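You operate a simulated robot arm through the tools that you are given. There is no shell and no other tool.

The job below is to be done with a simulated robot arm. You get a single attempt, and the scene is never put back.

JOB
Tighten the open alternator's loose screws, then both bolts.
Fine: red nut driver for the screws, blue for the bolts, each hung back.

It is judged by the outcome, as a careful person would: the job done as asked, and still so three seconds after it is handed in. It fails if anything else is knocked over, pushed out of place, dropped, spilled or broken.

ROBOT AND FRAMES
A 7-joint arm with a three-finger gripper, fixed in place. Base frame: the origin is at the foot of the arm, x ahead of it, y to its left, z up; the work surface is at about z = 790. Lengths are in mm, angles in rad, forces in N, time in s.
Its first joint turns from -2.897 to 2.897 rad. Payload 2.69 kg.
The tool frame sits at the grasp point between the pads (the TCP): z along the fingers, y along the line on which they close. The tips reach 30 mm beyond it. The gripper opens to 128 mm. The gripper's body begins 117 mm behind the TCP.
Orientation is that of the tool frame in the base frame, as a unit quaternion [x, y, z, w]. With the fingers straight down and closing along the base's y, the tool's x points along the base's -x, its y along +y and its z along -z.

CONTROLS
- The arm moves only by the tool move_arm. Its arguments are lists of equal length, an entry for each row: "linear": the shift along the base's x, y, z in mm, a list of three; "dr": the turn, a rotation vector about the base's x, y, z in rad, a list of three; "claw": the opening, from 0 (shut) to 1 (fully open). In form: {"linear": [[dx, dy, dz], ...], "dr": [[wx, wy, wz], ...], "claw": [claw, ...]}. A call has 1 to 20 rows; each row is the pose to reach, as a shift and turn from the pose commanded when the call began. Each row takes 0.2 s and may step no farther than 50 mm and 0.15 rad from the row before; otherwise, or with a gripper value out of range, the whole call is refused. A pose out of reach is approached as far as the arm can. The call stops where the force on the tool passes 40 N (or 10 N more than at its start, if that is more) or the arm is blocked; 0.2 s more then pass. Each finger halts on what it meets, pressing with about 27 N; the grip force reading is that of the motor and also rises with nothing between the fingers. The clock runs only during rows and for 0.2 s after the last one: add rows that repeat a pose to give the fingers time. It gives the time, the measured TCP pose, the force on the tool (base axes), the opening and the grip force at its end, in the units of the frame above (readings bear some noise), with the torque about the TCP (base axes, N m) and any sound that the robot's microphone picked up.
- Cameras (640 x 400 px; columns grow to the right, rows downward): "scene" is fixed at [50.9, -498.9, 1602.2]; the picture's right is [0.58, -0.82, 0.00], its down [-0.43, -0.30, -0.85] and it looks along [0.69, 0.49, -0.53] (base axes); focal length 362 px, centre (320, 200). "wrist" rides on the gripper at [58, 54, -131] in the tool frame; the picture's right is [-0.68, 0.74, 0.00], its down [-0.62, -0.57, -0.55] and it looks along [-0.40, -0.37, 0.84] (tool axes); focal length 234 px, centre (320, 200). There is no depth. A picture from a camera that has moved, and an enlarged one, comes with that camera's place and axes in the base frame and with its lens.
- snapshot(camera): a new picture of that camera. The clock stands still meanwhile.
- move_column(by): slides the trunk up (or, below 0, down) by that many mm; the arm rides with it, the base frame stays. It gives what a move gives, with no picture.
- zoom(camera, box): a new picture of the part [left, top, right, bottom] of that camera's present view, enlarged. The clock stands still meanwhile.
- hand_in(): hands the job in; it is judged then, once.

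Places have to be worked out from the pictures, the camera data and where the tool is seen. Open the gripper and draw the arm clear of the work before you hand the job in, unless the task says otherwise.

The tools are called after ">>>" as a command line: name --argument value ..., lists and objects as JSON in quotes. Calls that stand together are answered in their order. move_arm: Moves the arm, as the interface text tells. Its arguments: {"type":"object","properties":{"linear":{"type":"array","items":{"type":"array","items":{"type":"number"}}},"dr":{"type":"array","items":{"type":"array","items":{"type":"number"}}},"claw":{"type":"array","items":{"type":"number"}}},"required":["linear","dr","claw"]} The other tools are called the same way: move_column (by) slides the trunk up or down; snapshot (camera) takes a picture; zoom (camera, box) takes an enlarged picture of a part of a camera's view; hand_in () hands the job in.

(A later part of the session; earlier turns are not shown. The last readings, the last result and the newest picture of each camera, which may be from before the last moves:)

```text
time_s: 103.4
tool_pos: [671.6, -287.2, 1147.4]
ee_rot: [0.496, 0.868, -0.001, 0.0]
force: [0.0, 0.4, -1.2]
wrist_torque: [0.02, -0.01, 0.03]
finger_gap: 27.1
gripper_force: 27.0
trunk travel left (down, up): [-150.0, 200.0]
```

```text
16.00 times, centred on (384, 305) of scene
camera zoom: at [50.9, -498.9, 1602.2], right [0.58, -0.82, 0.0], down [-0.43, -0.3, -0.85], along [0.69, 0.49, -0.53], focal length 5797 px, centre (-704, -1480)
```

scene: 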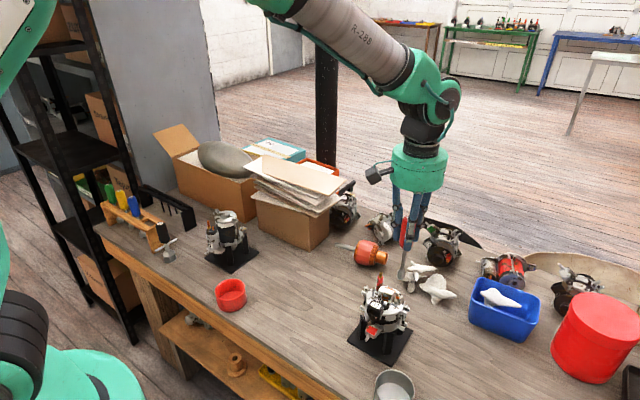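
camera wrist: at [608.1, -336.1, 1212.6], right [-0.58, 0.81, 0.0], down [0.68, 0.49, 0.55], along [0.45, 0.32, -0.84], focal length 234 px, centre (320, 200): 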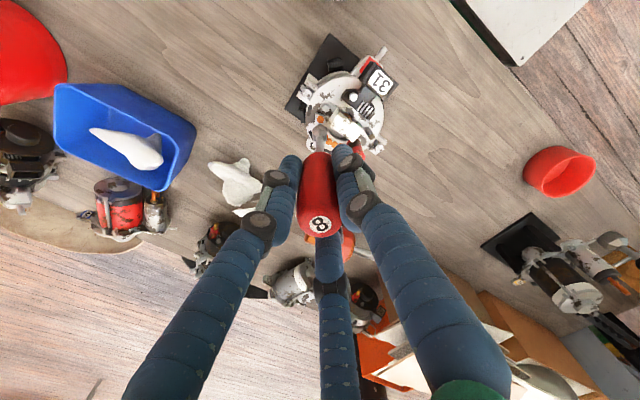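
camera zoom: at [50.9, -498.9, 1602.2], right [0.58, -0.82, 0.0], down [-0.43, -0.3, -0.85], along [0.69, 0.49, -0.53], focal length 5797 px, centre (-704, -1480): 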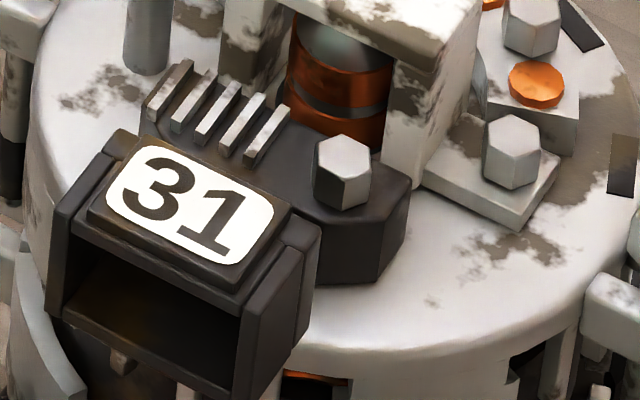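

All three top screws are now flush; only these three exist. I carry the red driver back toward its rack cell at height, unwinding the yaw to 0 on the way.

>>> move_arm --linear '[[-2, 10, 8], [-9, 56, 10], [-16.5, 102, 10], [-24, 148, 10], [-31.5, 194, 10], [-39, 240, 10], [-46.5, 286, 10], [-54, 332, 10], [-61.5, 378, 10], [-69, 424, 10], [-76.5, 470, 10], [-84, 516, 10], [-91.5, 562, 10], [-99, 608, 10], [-106.5, 654, 10], [-114, 700, 10], [-121.5, 746, 10], [-129, 792, 10], [-136.9, 836.5, 10], [-136.9, 836.5, 10]]' --dr '[[0, 0, 0], [0, 0, 0.1], [0, 0, 0.2], [0, 0, 0.3], [0, 0, 0.4], [0, 0, 0.5], [0, 0, 0.6], [0, 0, 0.7], [0, 0, 0.8], [0, 0, 0.9], [0, 0, 1.0], [0, 0, 1.038], [0, 0, 1.038], [0, 0, 1.038], [0, 0, 1.038], [0, 0, 1.038], [0, 0, 1.038], [0, 0, 1.038], [0, 0, 1.038], [0, 0, 1.038]]' --claw '[0, 0, 0, 0, 0, 0, 0, 0, 0, 0, 0, 0, 0, 0, 0, 0, 0, 0, 0, 0]'

>>> snapshot --camera "wrist"

>>> zoom --camera "scene" --box '[90, 100, 210, 240]'

```text
time_s: 107.6
tool_pos: [533.8, 551.3, 1161.6]
ee_rot: [0.001, 1.0, -0.001, 0.0]
force: [0.6, 0.2, -1.6]
wrist_torque: [-0.07, -0.03, 0.01]
finger_gap: 26.8
gripper_force: 26.8
trunk travel left (down, up): [-150.0, 200.0]
```

```text
taken
camera wrist: at [477.5, 604.4, 1292.0], right [0.68, 0.74, 0.0], down [0.62, -0.56, 0.55], along [0.4, -0.37, -0.84], focal length 234 px, centre (320, 200)
```

wrist: 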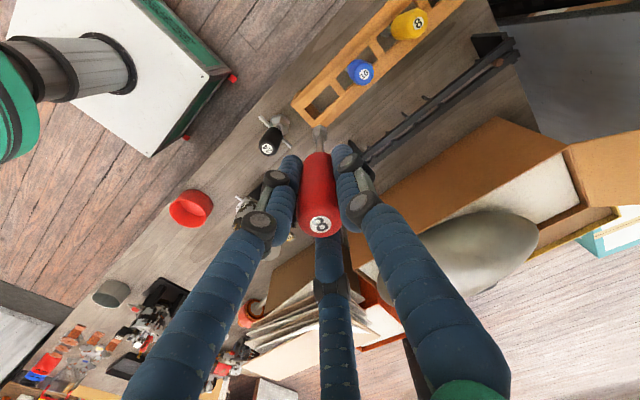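

```text
2.86 times, centred on (150, 170) of scene
camera zoom: at [50.9, -498.9, 1602.2], right [0.58, -0.82, 0.0], down [-0.43, -0.3, -0.85], along [0.69, 0.49, -0.53], focal length 1035 px, centre (806, 286)
```

zoom: 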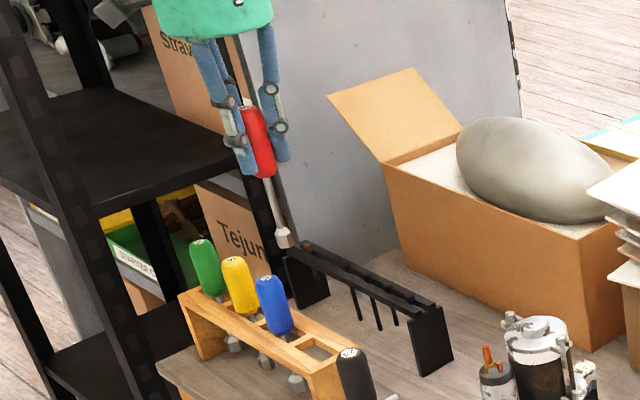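

I lower to TCP z ≈ 1048, the same height as just after pickup, so I can compare the socket-over-cell view with the earlier one.

>>> move_arm --linear '[[0, -1, -30], [0, -1.5, -60], [0, -1.5, -90], [0, -1.5, -112], [0, -1.5, -112], [0, -1.5, -112]]' --dr '[[0, 0, 0], [0, 0, 0], [0, 0, 0], [0, 0, 0], [0, 0, 0], [0, 0, 0]]' --claw '[0, 0, 0, 0, 0, 0]'

>>> zoom --camera "wrist" --box '[285, 110, 355, 180]'

>>> zoom --camera "scene" --box '[120, 180, 170, 230]'

```text
time_s: 109.0
tool_pos: [536.1, 547.9, 1045.3]
ee_rot: [0.0, 1.0, 0.0, 0.0]
force: [0.8, -0.5, -1.9]
wrist_torque: [0.03, -0.04, 0.01]
finger_gap: 27.1
gripper_force: 27.4
trunk travel left (down, up): [-150.0, 200.0]
```

```text
5.71 times, centred on (320, 145) of wrist
camera zoom: at [478.5, 600.8, 1176.4], right [0.68, 0.74, 0.0], down [0.62, -0.57, 0.55], along [0.4, -0.37, -0.84], focal length 1338 px, centre (320, 514)
```

zoom: 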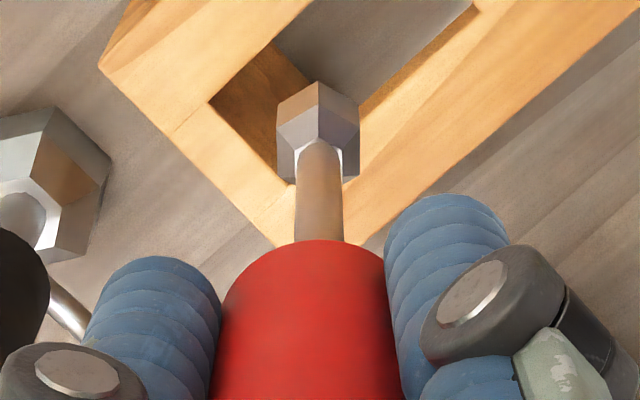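

```text
8.00 times, centred on (145, 205) of scene
camera zoom: at [50.9, -498.9, 1602.2], right [0.58, -0.82, 0.0], down [-0.43, -0.3, -0.85], along [0.69, 0.49, -0.53], focal length 2899 px, centre (1720, 160)
```

zoom: 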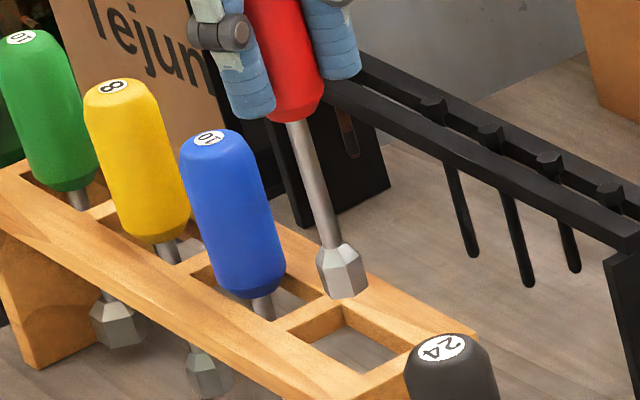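

The view matches the pickup view to within about 1 mm. I correct by (-0.7,+1.2) and insert the socket through the cell, slowing near the end.

>>> move_arm --linear '[[-0.7, 1.2, -10], [-0.7, 1.2, -25], [-0.7, 1.2, -40], [-0.7, 1.2, -55], [-0.7, 1.2, -70], [-0.7, 1.2, -85], [-0.7, 1.2, -98], [-0.7, 1.2, -106], [-0.7, 1.2, -110], [-0.7, 1.2, -112.5], [-0.7, 1.2, -112.5]]' --dr '[[0, 0, 0], [0, 0, 0], [0, 0, 0], [0, 0, 0], [0, 0, 0], [0, 0, 0], [0, 0, 0], [0, 0, 0], [0, 0, 0], [0, 0, 0], [0, 0, 0]]' --claw '[0, 0, 0, 0, 0, 0, 0, 0, 0, 0, 0]'

>>> zoom --camera "scene" --box '[115, 185, 185, 245]'

```text
time_s: 111.4
tool_pos: [534.9, 548.4, 934.1]
ee_rot: [0.0, 1.0, -0.001, 0.0]
force: [-0.4, -0.7, -1.5]
wrist_torque: [-0.01, -0.01, -0.01]
finger_gap: 26.8
gripper_force: 26.2
trunk travel left (down, up): [-150.0, 200.0]
```

```text
6.67 times, centred on (150, 215) of scene
camera zoom: at [50.9, -498.9, 1602.2], right [0.58, -0.82, 0.0], down [-0.43, -0.3, -0.85], along [0.69, 0.49, -0.53], focal length 2416 px, centre (1453, 100)
```

zoom: 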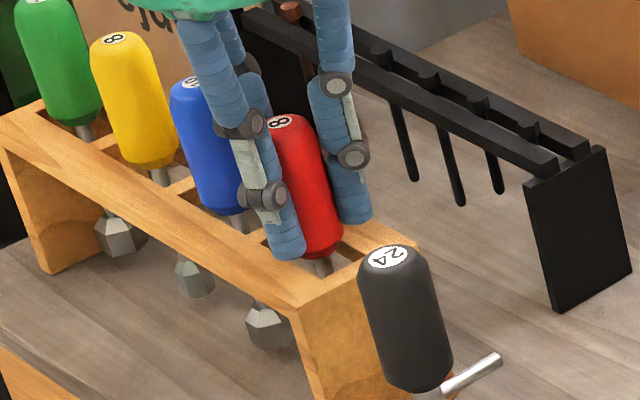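

The handle is about 4 mm above its resting height. I lower the rest gently.

>>> move_arm --linear '[[0, 0, -1.5], [0, 0, -3], [0, 0, -4], [0, 0, -4.5], [0, 0, -4.5]]' --dr '[[0, 0, 0], [0, 0, 0], [0, 0, 0], [0, 0, 0], [0, 0, 0]]' --claw '[0, 0, 0, 0, 0]'

>>> zoom --camera "scene" --box '[115, 185, 185, 245]'

```text
time_s: 112.6
tool_pos: [535.6, 548.4, 929.4]
ee_rot: [0.001, 1.0, 0.0, 0.0]
force: [0.2, 1.0, 2.3]
wrist_torque: [0.03, 0.03, 0.0]
finger_gap: 26.8
gripper_force: 26.8
trunk travel left (down, up): [-150.0, 200.0]
```

```text
6.67 times, centred on (150, 215) of scene
camera zoom: at [50.9, -498.9, 1602.2], right [0.58, -0.82, 0.0], down [-0.43, -0.3, -0.85], along [0.69, 0.49, -0.53], focal length 2416 px, centre (1453, 100)
```

zoom: 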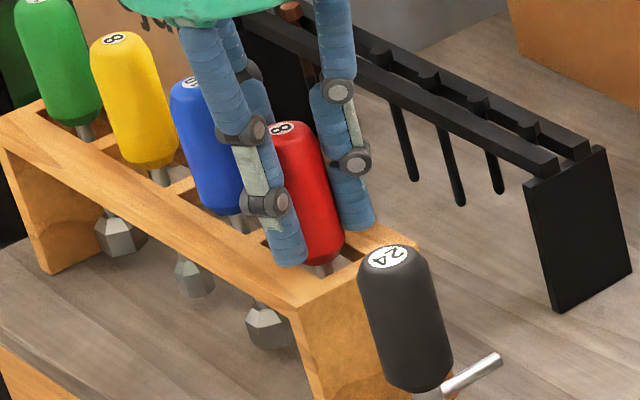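

The vertical force rose to +2.3 N: the handle is resting on the rails. I open the claw to half and check.

>>> move_arm --linear '[[0, 0, 0], [0, 0, 0], [0, 0, 0]]' --dr '[[0, 0, 0], [0, 0, 0], [0, 0, 0]]' --claw '[0.35, 0.5, 0.5]'

>>> zoom --camera "scene" --box '[115, 185, 185, 245]'

>>> snapshot --camera "wrist"

```text
time_s: 113.4
tool_pos: [535.9, 548.5, 929.6]
ee_rot: [0.0, 1.0, -0.001, 0.0]
force: [0.5, 0.2, 0.2]
wrist_torque: [0.0, 0.0, -0.04]
finger_gap: 63.8
gripper_force: 0.1
trunk travel left (down, up): [-150.0, 200.0]
```

```text
6.67 times, centred on (150, 215) of scene
camera zoom: at [50.9, -498.9, 1602.2], right [0.58, -0.82, 0.0], down [-0.43, -0.3, -0.85], along [0.69, 0.49, -0.53], focal length 2416 px, centre (1453, 100)
```

zoom: 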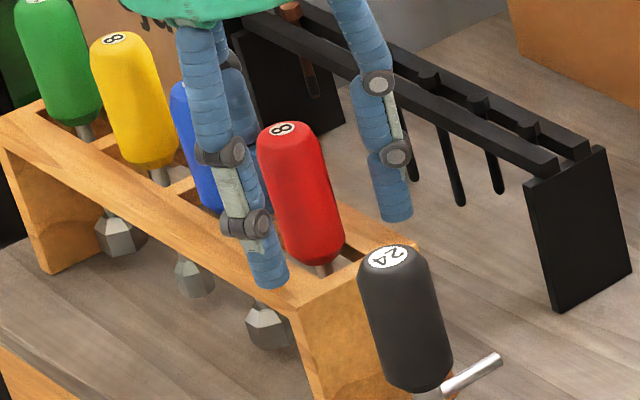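

```text
taken
camera wrist: at [477.4, 601.4, 1060.3], right [0.68, 0.74, 0.0], down [0.62, -0.57, 0.55], along [0.4, -0.37, -0.84], focal length 234 px, centre (320, 200)
```

wrist: 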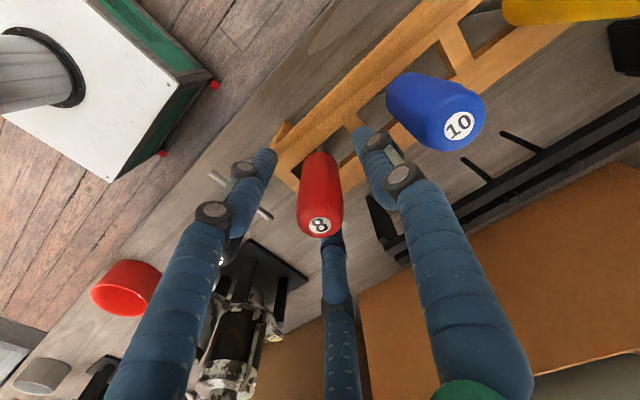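

The red driver hangs upright in its cell again. I rise clear, then move over the blue handle.

>>> move_arm --linear '[[0, 0, 25], [0, 0, 55], [0, 0, 85], [0, 0, 112], [0, 25, 112], [0, 50, 112], [0, 74, 112], [0, 74, 112], [0, 74, 112]]' --dr '[[0, 0, 0], [0, 0, 0], [0, 0, 0], [0, 0, 0], [0, 0, 0], [0, 0, 0], [0, 0, 0], [0, 0, 0], [0, 0, 0]]' --claw '[0.5, 0.5, 0.5, 0.5, 0.5, 0.5, 0.5, 0.5, 0.5]'

>>> zoom --camera "wrist" --box '[285, 100, 355, 170]'

>>> snapshot --camera "wrist"

```text
time_s: 115.4
tool_pos: [535.1, 621.3, 1041.8]
ee_rot: [0.0, 1.0, 0.0, 0.0]
force: [0.0, -0.9, 0.1]
wrist_torque: [0.03, 0.03, 0.01]
finger_gap: 64.3
gripper_force: 0.1
trunk travel left (down, up): [-150.0, 200.0]
```

```text
5.71 times, centred on (320, 135) of wrist
camera zoom: at [477.6, 674.7, 1172.3], right [0.68, 0.74, 0.0], down [0.62, -0.57, 0.55], along [0.4, -0.37, -0.84], focal length 1338 px, centre (320, 571)
```

zoom: 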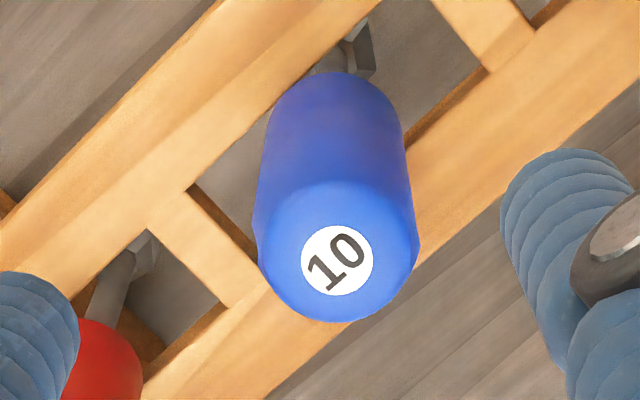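

```text
taken
camera wrist: at [477.6, 674.7, 1172.3], right [0.68, 0.74, 0.0], down [0.62, -0.57, 0.55], along [0.4, -0.37, -0.84], focal length 234 px, centre (320, 200)
```

wrist: 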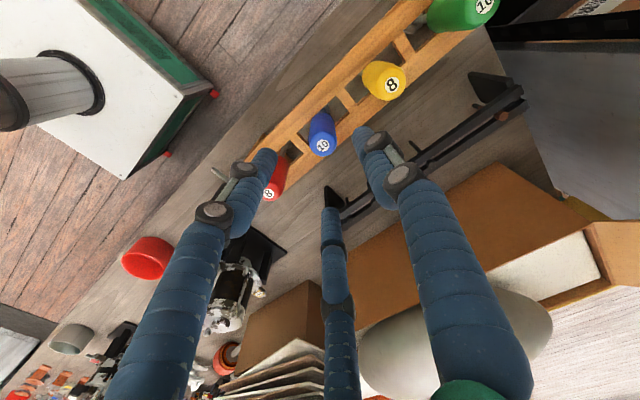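

The blue cap is about 5 mm further in +y than the tool axis. I shift (-0.7,+4.8) and descend to the same grip height, then check.

>>> move_arm --linear '[[-0.7, 4.8, 0], [-0.7, 4.8, -25], [-0.7, 4.8, -50], [-0.7, 4.8, -60], [-0.7, 4.8, -60]]' --dr '[[0, 0, 0], [0, 0, 0], [0, 0, 0], [0, 0, 0], [0, 0, 0]]' --claw '[0.5, 0.5, 0.5, 0.5, 0.5]'

>>> zoom --camera "wrist" --box '[270, 120, 370, 210]'

>>> zoom --camera "scene" --box '[90, 150, 180, 240]'

```text
time_s: 116.6
tool_pos: [533.9, 625.4, 982.8]
ee_rot: [-0.001, 1.0, -0.001, 0.0]
force: [0.3, -0.3, 0.6]
wrist_torque: [-0.01, -0.01, 0.0]
finger_gap: 64.0
gripper_force: 0.0
trunk travel left (down, up): [-150.0, 200.0]
```

```text
4.44 times, centred on (320, 165) of wrist
camera zoom: at [476.8, 678.5, 1113.0], right [0.68, 0.74, 0.0], down [0.62, -0.57, 0.55], along [0.4, -0.37, -0.84], focal length 1041 px, centre (320, 356)
```

zoom: 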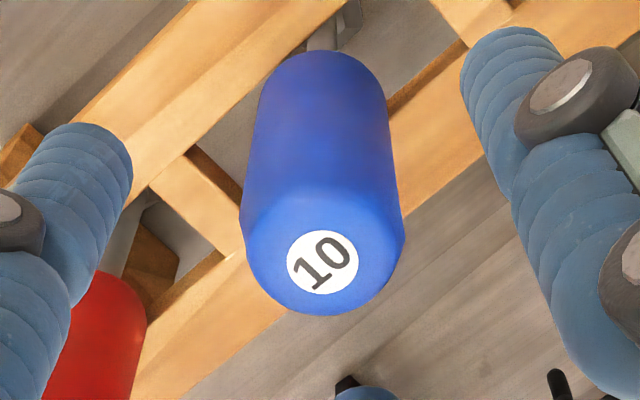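

```text
4.44 times, centred on (135, 195) of scene
camera zoom: at [50.9, -498.9, 1602.2], right [0.58, -0.82, 0.0], down [-0.43, -0.3, -0.85], along [0.69, 0.49, -0.53], focal length 1610 px, centre (1142, 222)
```

zoom: 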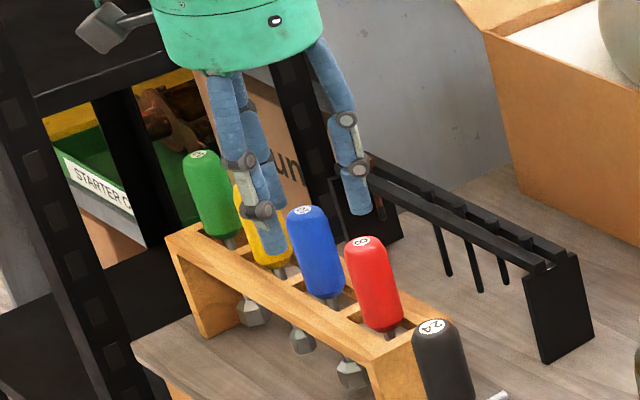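

Nearly centred; I nudge (-0.3,+1.3) and descend to TCP z ≈ 930.

>>> move_arm --linear '[[-0.3, 1.3, -15], [-0.3, 1.3, -30], [-0.3, 1.3, -43], [-0.3, 1.3, -52.5], [-0.3, 1.3, -52.5]]' --dr '[[0, 0, 0], [0, 0, 0], [0, 0, 0], [0, 0, 0], [0, 0, 0]]' --claw '[0.5, 0.5, 0.5, 0.5, 0.5]'

>>> snapshot --camera "wrist"

>>> zoom --camera "scene" --box '[90, 150, 180, 240]'

```text
time_s: 117.8
tool_pos: [534.4, 628.4, 928.8]
ee_rot: [-0.001, 1.0, -0.001, 0.0]
force: [0.2, -0.5, -0.9]
wrist_torque: [-0.02, 0.02, -0.01]
finger_gap: 64.1
gripper_force: 0.0
trunk travel left (down, up): [-150.0, 200.0]
```

```text
taken
camera wrist: at [476.3, 681.5, 1060.0], right [0.68, 0.74, 0.0], down [0.62, -0.57, 0.55], along [0.4, -0.37, -0.84], focal length 234 px, centre (320, 200)
```

wrist: 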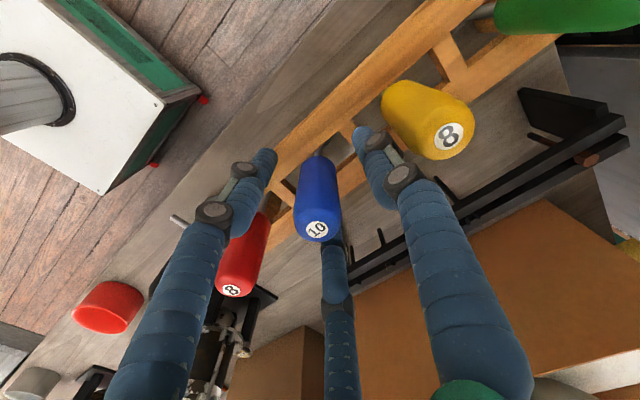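

```text
4.44 times, centred on (135, 195) of scene
camera zoom: at [50.9, -498.9, 1602.2], right [0.58, -0.82, 0.0], down [-0.43, -0.3, -0.85], along [0.69, 0.49, -0.53], focal length 1610 px, centre (1142, 222)
```

zoom: 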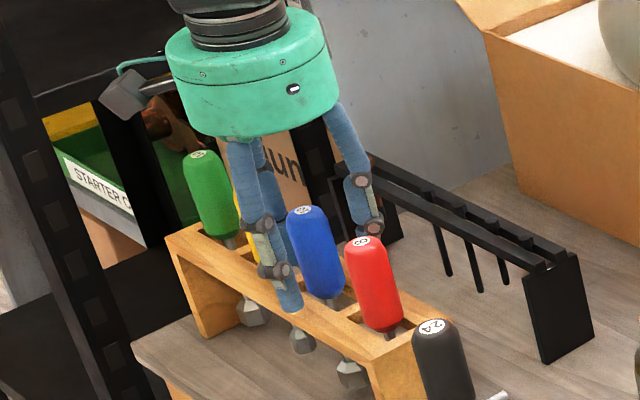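

Blue is within about 1 mm of centre; I nudge (-0.4,-0.9) and close the claw.

>>> move_arm --linear '[[-0.4, -0.9, 0.5], [-0.4, -0.9, 0.5], [-0.4, -0.9, 0.5], [-0.4, -0.9, 0.5], [-0.4, -0.9, 0.5], [-0.4, -0.9, 0.5]]' --dr '[[0, 0, 0], [0, 0, 0], [0, 0, 0], [0, 0, 0], [0, 0, 0], [0, 0, 0]]' --claw '[0.5, 0.5, 0.3, 0.1, 0, 0]'

>>> zoom --camera "wrist" --box '[290, 190, 350, 240]'

>>> zoom --camera "scene" --box '[100, 170, 170, 240]'

```text
time_s: 119.2
tool_pos: [533.1, 626.2, 929.9]
ee_rot: [-0.001, 1.0, -0.001, -0.001]
force: [-0.4, 0.0, -0.5]
wrist_torque: [0.0, -0.02, 0.04]
finger_gap: 28.0
gripper_force: 26.9
trunk travel left (down, up): [-150.0, 200.0]
```

```text
8.00 times, centred on (320, 215) of wrist
camera zoom: at [476.0, 680.4, 1060.2], right [0.68, 0.74, 0.0], down [0.62, -0.57, 0.55], along [0.4, -0.37, -0.84], focal length 1873 px, centre (320, 80)
```

zoom: 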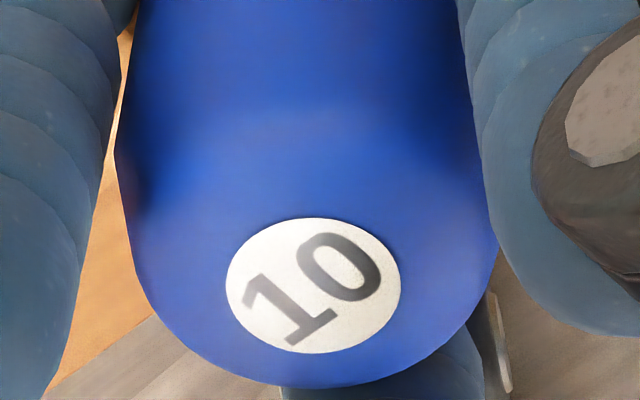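

```text
5.71 times, centred on (135, 205) of scene
camera zoom: at [50.9, -498.9, 1602.2], right [0.58, -0.82, 0.0], down [-0.43, -0.3, -0.85], along [0.69, 0.49, -0.53], focal length 2070 px, centre (1377, 171)
```

zoom: 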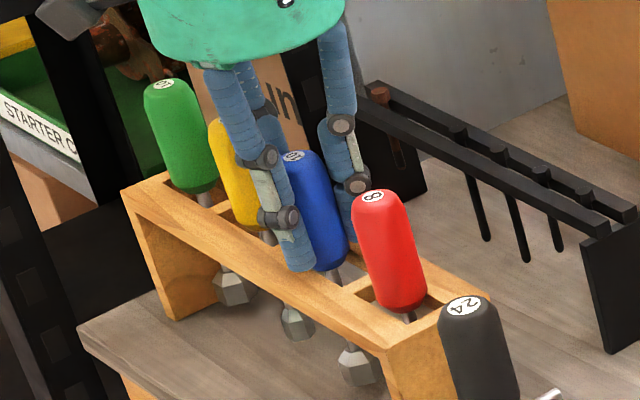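

Blue is gripped (28.0 mm, 26.9 N) at TCP ≈ (533.6, 626.3, 929.6). I lift straight up.

>>> move_arm --linear '[[0, 0, 10], [0, 0, 25], [0, 0, 45], [0, 0, 70], [0, 0, 95], [0, 0, 118], [0, 0, 118]]' --dr '[[0, 0, 0], [0, 0, 0], [0, 0, 0], [0, 0, 0], [0, 0, 0], [0, 0, 0], [0, 0, 0]]' --claw '[0, 0, 0, 0, 0, 0, 0]'

>>> zoom --camera "wrist" --box '[285, 110, 355, 180]'

>>> zoom --camera "scene" --box '[90, 130, 190, 230]'

```text
time_s: 120.8
tool_pos: [534.3, 626.5, 1048.4]
ee_rot: [0.0, 1.0, 0.0, 0.0]
force: [-0.1, 0.1, -0.1]
wrist_torque: [0.06, -0.02, 0.04]
finger_gap: 27.0
gripper_force: 26.8
trunk travel left (down, up): [-150.0, 200.0]
```

```text
5.71 times, centred on (320, 145) of wrist
camera zoom: at [476.6, 679.9, 1179.3], right [0.68, 0.74, 0.0], down [0.62, -0.57, 0.55], along [0.4, -0.37, -0.84], focal length 1338 px, centre (320, 514)
```

zoom: 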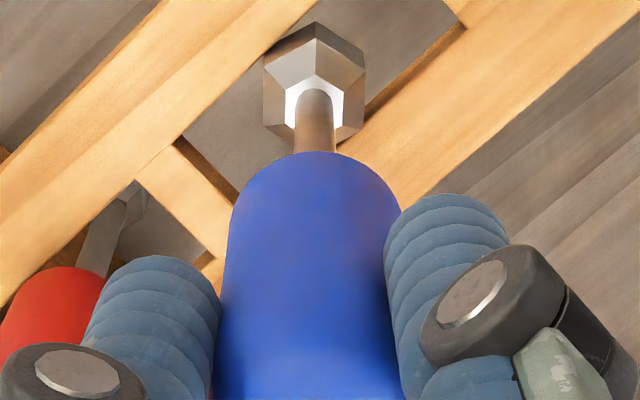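

```text
4.00 times, centred on (140, 180) of scene
camera zoom: at [50.9, -498.9, 1602.2], right [0.58, -0.82, 0.0], down [-0.43, -0.3, -0.85], along [0.69, 0.49, -0.53], focal length 1449 px, centre (1040, 280)
```

zoom: 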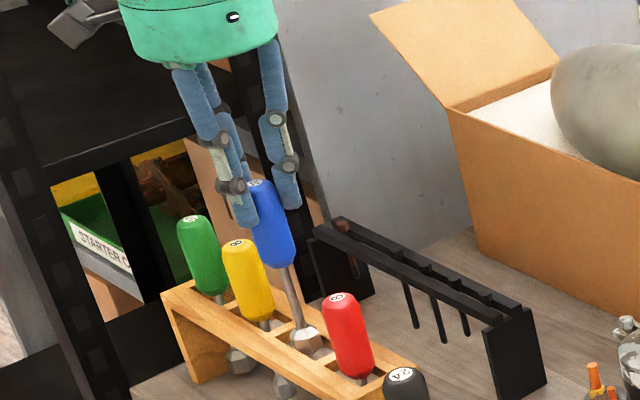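

The blue handle appears lower in the grip than red was (the socket may have caught in the cell while lifting). I'll inspect before moving anything.

>>> snapshot --camera "wrist"

>>> zoom --camera "scene" --box '[125, 160, 185, 235]'

>>> zoom --camera "wrist" --box '[300, 105, 340, 140]'

```text
taken
camera wrist: at [476.6, 679.9, 1179.3], right [0.68, 0.74, 0.0], down [0.62, -0.57, 0.55], along [0.4, -0.37, -0.84], focal length 234 px, centre (320, 200)
```

wrist: 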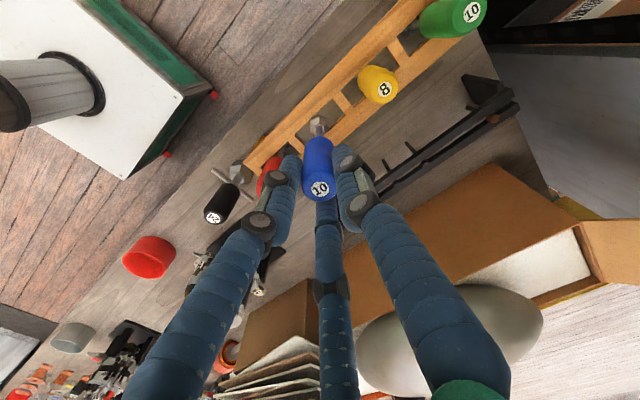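

```text
5.33 times, centred on (155, 198) of scene
camera zoom: at [50.9, -498.9, 1602.2], right [0.58, -0.82, 0.0], down [-0.43, -0.3, -0.85], along [0.69, 0.49, -0.53], focal length 1932 px, centre (1200, 213)
```

zoom: 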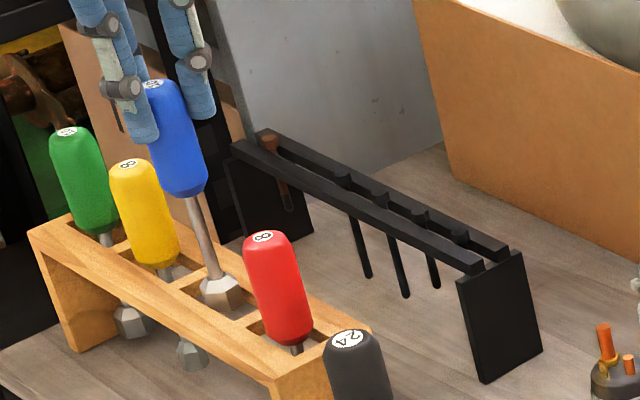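

```text
11.43 times, centred on (320, 122) of wrist
camera zoom: at [476.6, 679.9, 1179.3], right [0.68, 0.74, 0.0], down [0.62, -0.57, 0.55], along [0.4, -0.37, -0.84], focal length 2676 px, centre (320, 1086)
```

zoom: 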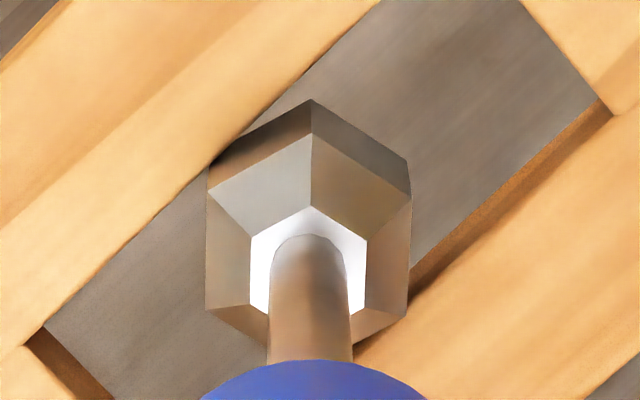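

The blue socket (about 25 mm across corners) wedged in the 24 mm slot and the handle slid ~40 mm through the grip. The hex needs its flats facing ±x; I'll first lower the tool back down so its handle rests on the rails, then re-grip.

>>> move_arm --linear '[[0, 0, -10], [0, 0, -25], [0, 0, -40], [0, 0, -55], [0, 0, -65], [0, 0, -72], [0, 0, -72]]' --dr '[[0, 0, 0], [0, 0, 0], [0, 0, 0], [0, 0, 0], [0, 0, 0], [0, 0, 0], [0, 0, 0]]' --claw '[0, 0, 0, 0, 0, 0, 0]'

>>> snapshot --camera "wrist"

>>> zoom --camera "scene" --box '[105, 160, 185, 240]'

```text
time_s: 122.4
tool_pos: [533.2, 625.8, 975.2]
ee_rot: [0.001, 1.0, -0.001, -0.001]
force: [0.1, -0.7, -2.1]
wrist_torque: [-0.03, 0.02, -0.03]
finger_gap: 27.0
gripper_force: 26.9
trunk travel left (down, up): [-150.0, 200.0]
```

```text
taken
camera wrist: at [475.8, 679.9, 1105.8], right [0.68, 0.74, 0.0], down [0.62, -0.56, 0.55], along [0.4, -0.37, -0.84], focal length 234 px, centre (320, 200)
```

wrist: 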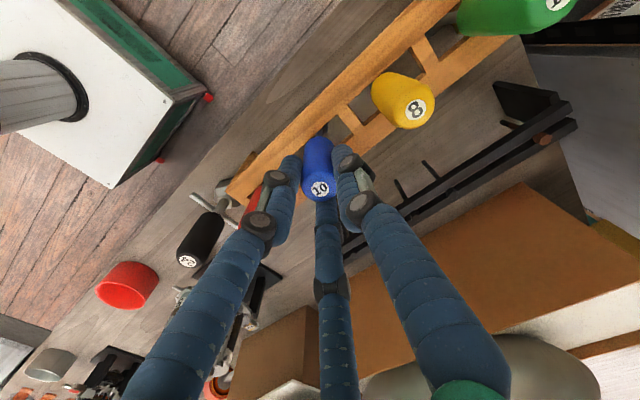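

```text
5.00 times, centred on (145, 200) of scene
camera zoom: at [50.9, -498.9, 1602.2], right [0.58, -0.82, 0.0], down [-0.43, -0.3, -0.85], along [0.69, 0.49, -0.53], focal length 1812 px, centre (1195, 200)
```

zoom: 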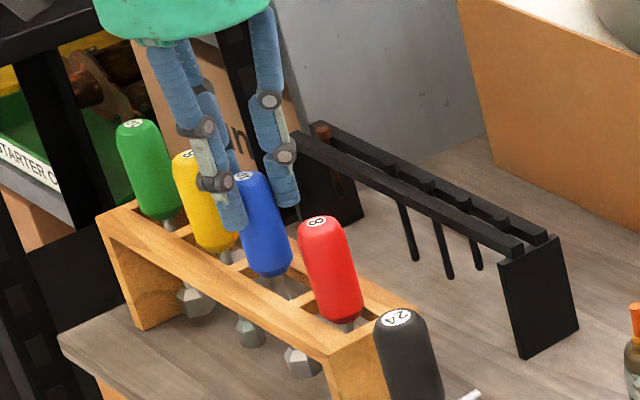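

The handle is now about 3 mm above its rest. While it hangs free I turn it +0.255 rad so the hex flats face the rails, then set it down.

>>> move_arm --linear '[[0, 0, 0], [0, 0, 0], [0, 0, -1.5], [0, 0, -3], [0, 0, -3.5], [0, 0, -3.5]]' --dr '[[0, 0, 0.13], [0, 0, 0.255], [0, 0, 0.255], [0, 0, 0.255], [0, 0, 0.255], [0, 0, 0.255]]' --claw '[0, 0, 0, 0, 0, 0]'

>>> zoom --camera "wrist" --box '[290, 140, 350, 200]'

>>> zoom --camera "scene" --box '[115, 190, 165, 240]'

```text
time_s: 123.8
tool_pos: [532.8, 626.7, 970.4]
ee_rot: [-0.127, 0.992, -0.001, 0.0]
force: [0.0, -0.5, -1.1]
wrist_torque: [0.0, 0.01, 0.02]
finger_gap: 27.0
gripper_force: 26.6
trunk travel left (down, up): [-150.0, 200.0]
```

```text
6.67 times, centred on (320, 170) of wrist
camera zoom: at [464.4, 664.0, 1102.0], right [0.47, 0.88, 0.0], down [0.74, -0.39, 0.55], along [0.48, -0.26, -0.84], focal length 1561 px, centre (320, 400)
```

zoom: 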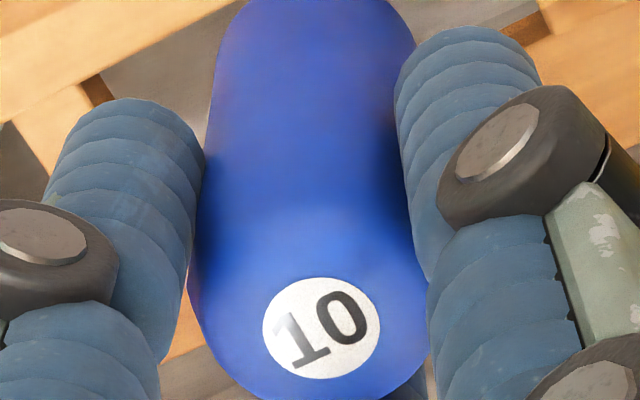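

```text
8.00 times, centred on (140, 215) of scene
camera zoom: at [50.9, -498.9, 1602.2], right [0.58, -0.82, 0.0], down [-0.43, -0.3, -0.85], along [0.69, 0.49, -0.53], focal length 2899 px, centre (1760, 80)
```

zoom: 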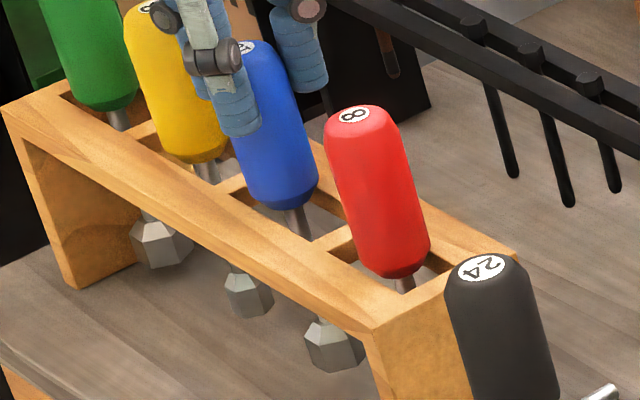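

Not resting yet (force at baseline). I lower a bit more until contact shows.

>>> move_arm --linear '[[0, 0, -1], [0, 0, -2], [0, 0, -3], [0, 0, -3]]' --dr '[[0, 0, 0], [0, 0, 0], [0, 0, 0], [0, 0, 0]]' --claw '[0, 0, 0, 0]'

>>> zoom --camera "scene" --box '[115, 190, 165, 240]'

```text
time_s: 124.8
tool_pos: [532.8, 627.7, 969.1]
ee_rot: [-0.127, 0.992, -0.002, 0.0]
force: [0.2, -0.3, -0.3]
wrist_torque: [-0.01, -0.01, 0.0]
finger_gap: 27.0
gripper_force: 27.4
trunk travel left (down, up): [-150.0, 200.0]
```

```text
8.00 times, centred on (140, 215) of scene
camera zoom: at [50.9, -498.9, 1602.2], right [0.58, -0.82, 0.0], down [-0.43, -0.3, -0.85], along [0.69, 0.49, -0.53], focal length 2899 px, centre (1760, 80)
```

zoom: 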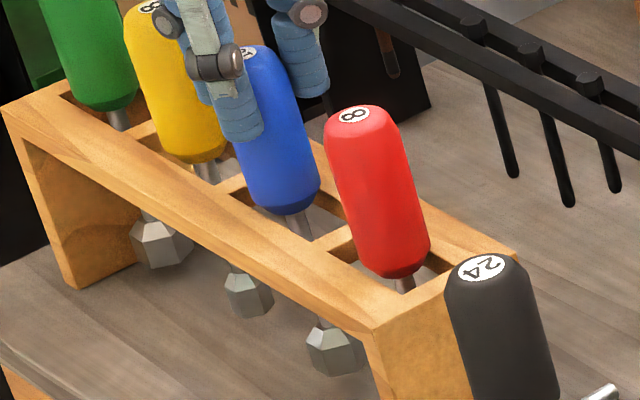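

>>> move_arm --linear '[[0, 0, -1], [0, 0, -2], [0, 0, -3], [0, 0, -3]]' --dr '[[0, 0, 0], [0, 0, 0], [0, 0, 0], [0, 0, 0]]' --claw '[0, 0, 0, 0]'

>>> zoom --camera "scene" --box '[115, 190, 165, 240]'

```text
time_s: 125.8
tool_pos: [532.1, 628.2, 967.9]
ee_rot: [-0.127, 0.992, 0.001, 0.001]
force: [0.7, -1.9, 4.4]
wrist_torque: [-0.11, 0.03, 0.04]
finger_gap: 26.9
gripper_force: 27.0
trunk travel left (down, up): [-150.0, 200.0]
```

```text
8.00 times, centred on (140, 215) of scene
camera zoom: at [50.9, -498.9, 1602.2], right [0.58, -0.82, 0.0], down [-0.43, -0.3, -0.85], along [0.69, 0.49, -0.53], focal length 2899 px, centre (1760, 80)
```

zoom: 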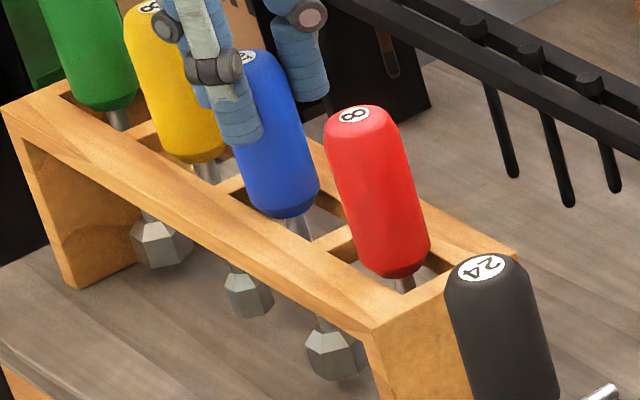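

Contact (+4.4 N): the handle rests on the rails. I open the claw and check centring before re-gripping lower.

>>> move_arm --linear '[[0, 0, 0], [0, 0, 0], [0, 0, 0]]' --dr '[[0, 0, 0], [0, 0, 0], [0, 0, 0]]' --claw '[0.35, 0.5, 0.5]'

>>> zoom --camera "wrist" --box '[270, 120, 370, 210]'

>>> zoom --camera "scene" --box '[115, 190, 165, 240]'

```text
time_s: 126.6
tool_pos: [532.4, 627.4, 966.2]
ee_rot: [-0.128, 0.992, -0.001, 0.0]
force: [-0.8, 0.2, -0.2]
wrist_torque: [0.0, 0.01, -0.02]
finger_gap: 64.1
gripper_force: 0.1
trunk travel left (down, up): [-150.0, 200.0]
```

```text
4.44 times, centred on (320, 165) of wrist
camera zoom: at [463.9, 664.7, 1096.6], right [0.47, 0.88, 0.0], down [0.74, -0.39, 0.55], along [0.48, -0.26, -0.84], focal length 1041 px, centre (320, 356)
```

zoom: 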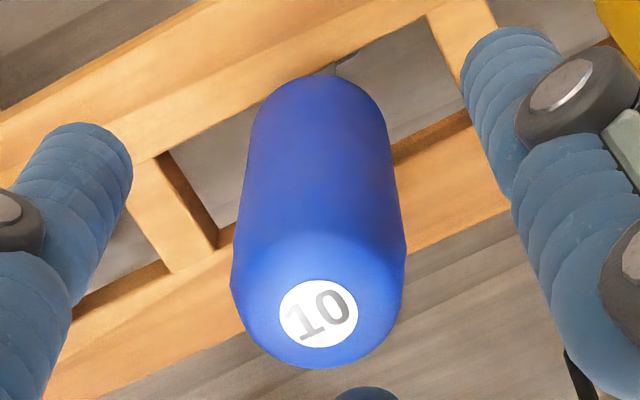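

```text
8.00 times, centred on (140, 215) of scene
camera zoom: at [50.9, -498.9, 1602.2], right [0.58, -0.82, 0.0], down [-0.43, -0.3, -0.85], along [0.69, 0.49, -0.53], focal length 2899 px, centre (1760, 80)
```

zoom: 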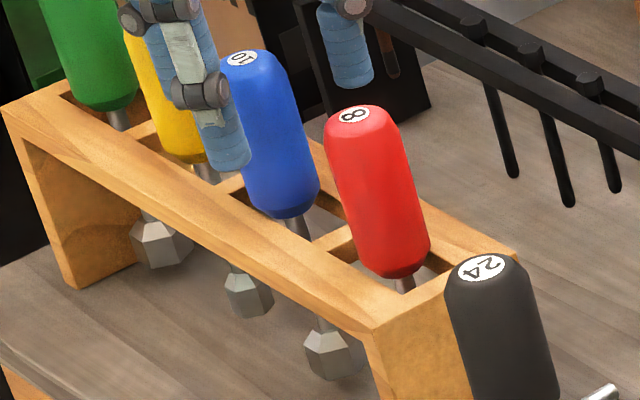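

Well centred. I descend around the handle to TCP z ≈ 930 and close.

>>> move_arm --linear '[[-0.5, 0.6, -10], [-0.5, 0.6, -22], [-0.5, 0.6, -32], [-0.5, 0.6, -37], [-0.5, 0.6, -37], [-0.5, 0.6, -37], [-0.5, 0.6, -37], [-0.5, 0.6, -37], [-0.5, 0.6, -37]]' --dr '[[0, 0, 0], [0, 0, 0], [0, 0, 0], [0, 0, 0], [0, 0, 0], [0, 0, 0], [0, 0, 0], [0, 0, 0], [0, 0, 0]]' --claw '[0.5, 0.5, 0.5, 0.5, 0.5, 0.3, 0.1, 0, 0]'

>>> zoom --camera "wrist" --box '[290, 190, 350, 240]'

>>> zoom --camera "scene" --box '[145, 215, 185, 245]'

>>> zoom --camera "scene" --box '[145, 225, 165, 240]'

```text
time_s: 128.6
tool_pos: [532.8, 628.9, 929.4]
ee_rot: [-0.127, 0.992, 0.0, 0.0]
force: [-0.3, 0.1, -0.8]
wrist_torque: [0.02, -0.01, 0.0]
finger_gap: 26.8
gripper_force: 27.1
trunk travel left (down, up): [-150.0, 200.0]
```

```text
8.00 times, centred on (320, 215) of wrist
camera zoom: at [463.8, 664.9, 1059.5], right [0.47, 0.88, 0.0], down [0.74, -0.39, 0.55], along [0.48, -0.26, -0.84], focal length 1873 px, centre (320, 80)
```

zoom: 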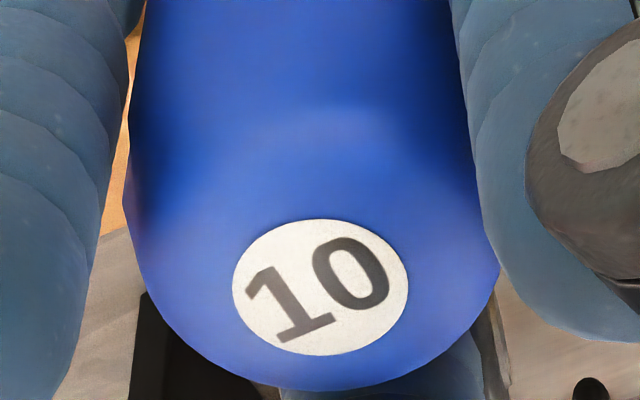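

```text
13.33 times, centred on (165, 230) of scene
camera zoom: at [50.9, -498.9, 1602.2], right [0.58, -0.82, 0.0], down [-0.43, -0.3, -0.85], along [0.69, 0.49, -0.53], focal length 4831 px, centre (2387, -200)
```

zoom: 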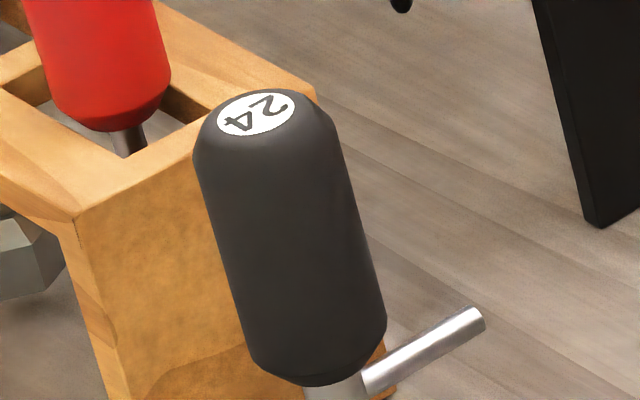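

```text
16.00 times, centred on (155, 232) of scene
camera zoom: at [50.9, -498.9, 1602.2], right [0.58, -0.82, 0.0], down [-0.43, -0.3, -0.85], along [0.69, 0.49, -0.53], focal length 5797 px, centre (2960, -320)
```

zoom: 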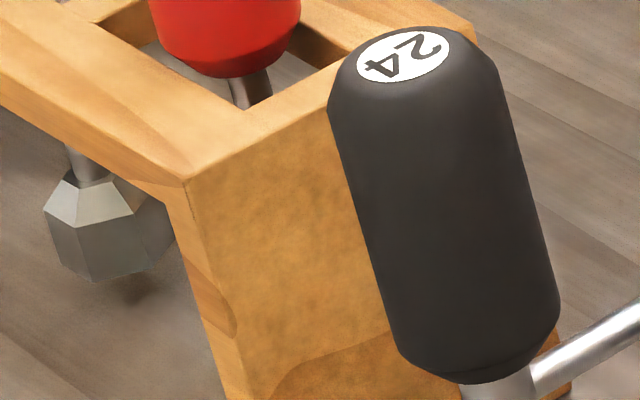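

Gripped again at the proper height. I'll verify the blue socket's hex orientation below the rail before lifting.

>>> zoom --camera "scene" --box '[136, 226, 160, 244]'

>>> zoom --camera "wrist" --box '[300, 100, 345, 140]'

```text
16.00 times, centred on (148, 235) of scene
camera zoom: at [50.9, -498.9, 1602.2], right [0.58, -0.82, 0.0], down [-0.43, -0.3, -0.85], along [0.69, 0.49, -0.53], focal length 5797 px, centre (3072, -360)
```

zoom: 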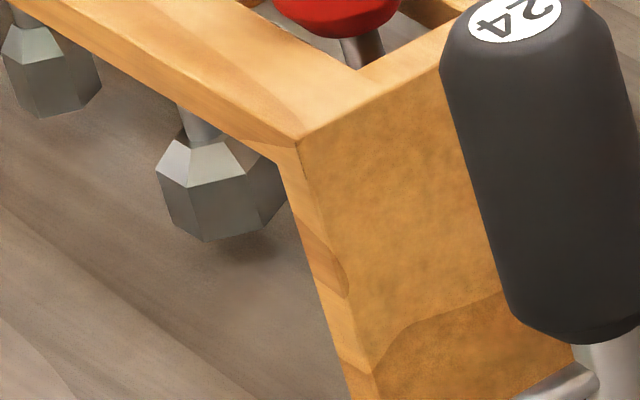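

```text
10.00 times, centred on (322, 120) of wrist
camera zoom: at [463.8, 664.9, 1059.5], right [0.47, 0.88, 0.0], down [0.74, -0.39, 0.55], along [0.48, -0.26, -0.84], focal length 2342 px, centre (295, 1000)
```

zoom: 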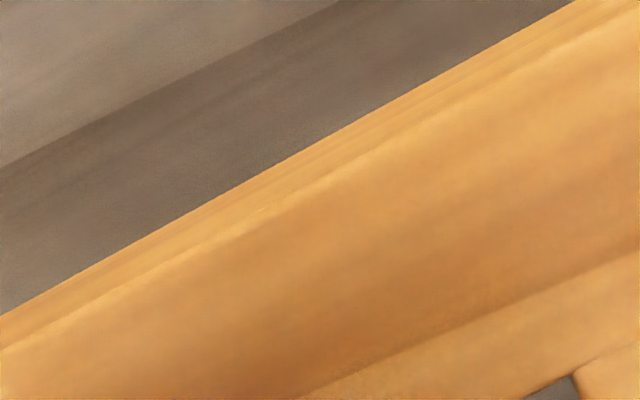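

The socket's vertices are at about 30° (flats toward the rails), as wanted. I lift in stages and check for slipping.

>>> move_arm --linear '[[0, 0, 10], [0, 0, 20], [0, 0, 30], [0, 0, 40], [0, 0, 50], [0, 0, 50]]' --dr '[[0, 0, 0], [0, 0, 0], [0, 0, 0], [0, 0, 0], [0, 0, 0], [0, 0, 0]]' --claw '[0, 0, 0, 0, 0, 0]'

>>> zoom --camera "scene" --box '[105, 170, 175, 240]'

>>> zoom --camera "wrist" --box '[285, 110, 355, 240]'

```text
time_s: 130.0
tool_pos: [530.7, 629.1, 977.4]
ee_rot: [-0.127, 0.992, -0.001, -0.001]
force: [0.0, -0.5, -1.2]
wrist_torque: [-0.03, 0.0, 0.0]
finger_gap: 26.9
gripper_force: 26.7
trunk travel left (down, up): [-150.0, 200.0]
```

```text
5.71 times, centred on (140, 205) of scene
camera zoom: at [50.9, -498.9, 1602.2], right [0.58, -0.82, 0.0], down [-0.43, -0.3, -0.85], along [0.69, 0.49, -0.53], focal length 2070 px, centre (1349, 171)
```

zoom: 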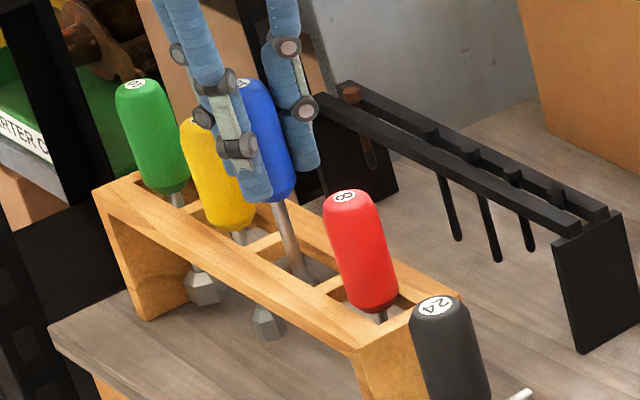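

```text
3.08 times, centred on (320, 175) of wrist
camera zoom: at [463.1, 664.7, 1108.8], right [0.47, 0.88, 0.0], down [0.74, -0.39, 0.55], along [0.48, -0.26, -0.84], focal length 720 px, centre (320, 277)
```

zoom: 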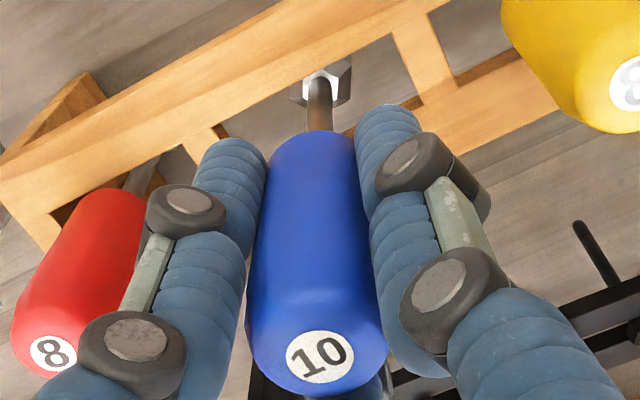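

The shaft sits about 2 mm toward the front rail (TCP x drifted to 530.7). I shift +2.3 mm in x to centre it in the slot and continue lifting slowly.

>>> move_arm --linear '[[1.2, -0.5, 0], [2.3, -1, 0], [2.3, -1, 0]]' --dr '[[0, 0, 0], [0, 0, 0], [0, 0, 0]]' --claw '[0, 0, 0]'

>>> zoom --camera "wrist" --box '[285, 110, 355, 180]'

```text
time_s: 130.8
tool_pos: [534.1, 626.8, 978.6]
ee_rot: [-0.126, 0.992, -0.001, 0.0]
force: [0.2, -1.2, -0.8]
wrist_torque: [0.0, -0.04, -0.01]
finger_gap: 27.2
gripper_force: 27.4
trunk travel left (down, up): [-150.0, 200.0]
```

```text
5.71 times, centred on (320, 145) of wrist
camera zoom: at [465.6, 663.7, 1109.2], right [0.47, 0.88, 0.0], down [0.74, -0.39, 0.55], along [0.48, -0.26, -0.84], focal length 1338 px, centre (320, 514)
```

zoom: 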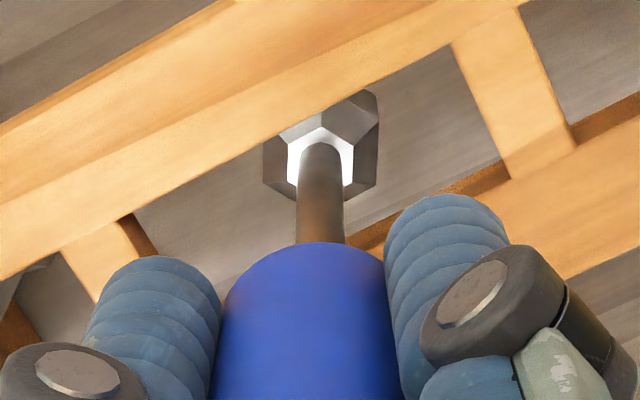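

The conical shoulder of the socket will help guide it in. I lift slowly through the slot and watch side forces.

>>> move_arm --linear '[[0, 0, 4], [0, 0, 8], [0, 0, 12], [0, 0, 16], [0, 0, 16]]' --dr '[[0, 0, 0], [0, 0, 0], [0, 0, 0], [0, 0, 0], [0, 0, 0]]' --claw '[0, 0, 0, 0, 0]'

>>> zoom --camera "wrist" --box '[285, 110, 355, 180]'

```text
time_s: 132.0
tool_pos: [534.6, 628.1, 995.0]
ee_rot: [-0.127, 0.992, -0.001, 0.0]
force: [0.4, -0.5, -0.4]
wrist_torque: [0.01, 0.0, 0.0]
finger_gap: 27.0
gripper_force: 27.2
trunk travel left (down, up): [-150.0, 200.0]
```

```text
5.71 times, centred on (320, 145) of wrist
camera zoom: at [466.1, 664.0, 1125.4], right [0.47, 0.88, 0.0], down [0.74, -0.39, 0.55], along [0.48, -0.26, -0.84], focal length 1338 px, centre (320, 514)
```

zoom: 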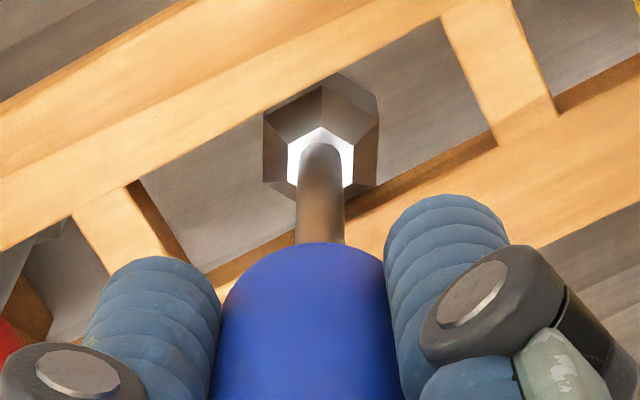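

No slip and no side force; the socket is passing within the slot. I continue lifting.

>>> move_arm --linear '[[0, 0, 4], [0, 0, 8], [0, 0, 12], [0, 0, 16], [0, 0, 20], [0, 0, 20]]' --dr '[[0, 0, 0], [0, 0, 0], [0, 0, 0], [0, 0, 0], [0, 0, 0], [0, 0, 0]]' --claw '[0, 0, 0, 0, 0, 0]'

>>> zoom --camera "wrist" --box '[285, 110, 355, 180]'

```text
time_s: 133.4
tool_pos: [535.0, 627.5, 1014.6]
ee_rot: [-0.128, 0.992, -0.001, 0.0]
force: [0.7, 0.6, -1.7]
wrist_torque: [0.02, 0.0, 0.01]
finger_gap: 27.1
gripper_force: 27.3
trunk travel left (down, up): [-150.0, 200.0]
```

```text
5.71 times, centred on (320, 145) of wrist
camera zoom: at [465.7, 663.7, 1145.5], right [0.47, 0.88, 0.0], down [0.74, -0.39, 0.55], along [0.48, -0.26, -0.84], focal length 1338 px, centre (320, 514)
```

zoom: 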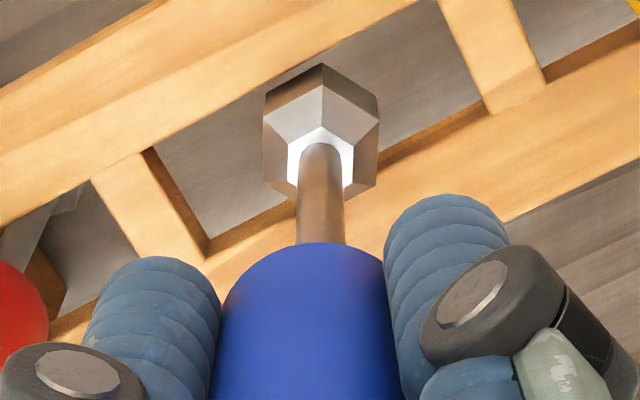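

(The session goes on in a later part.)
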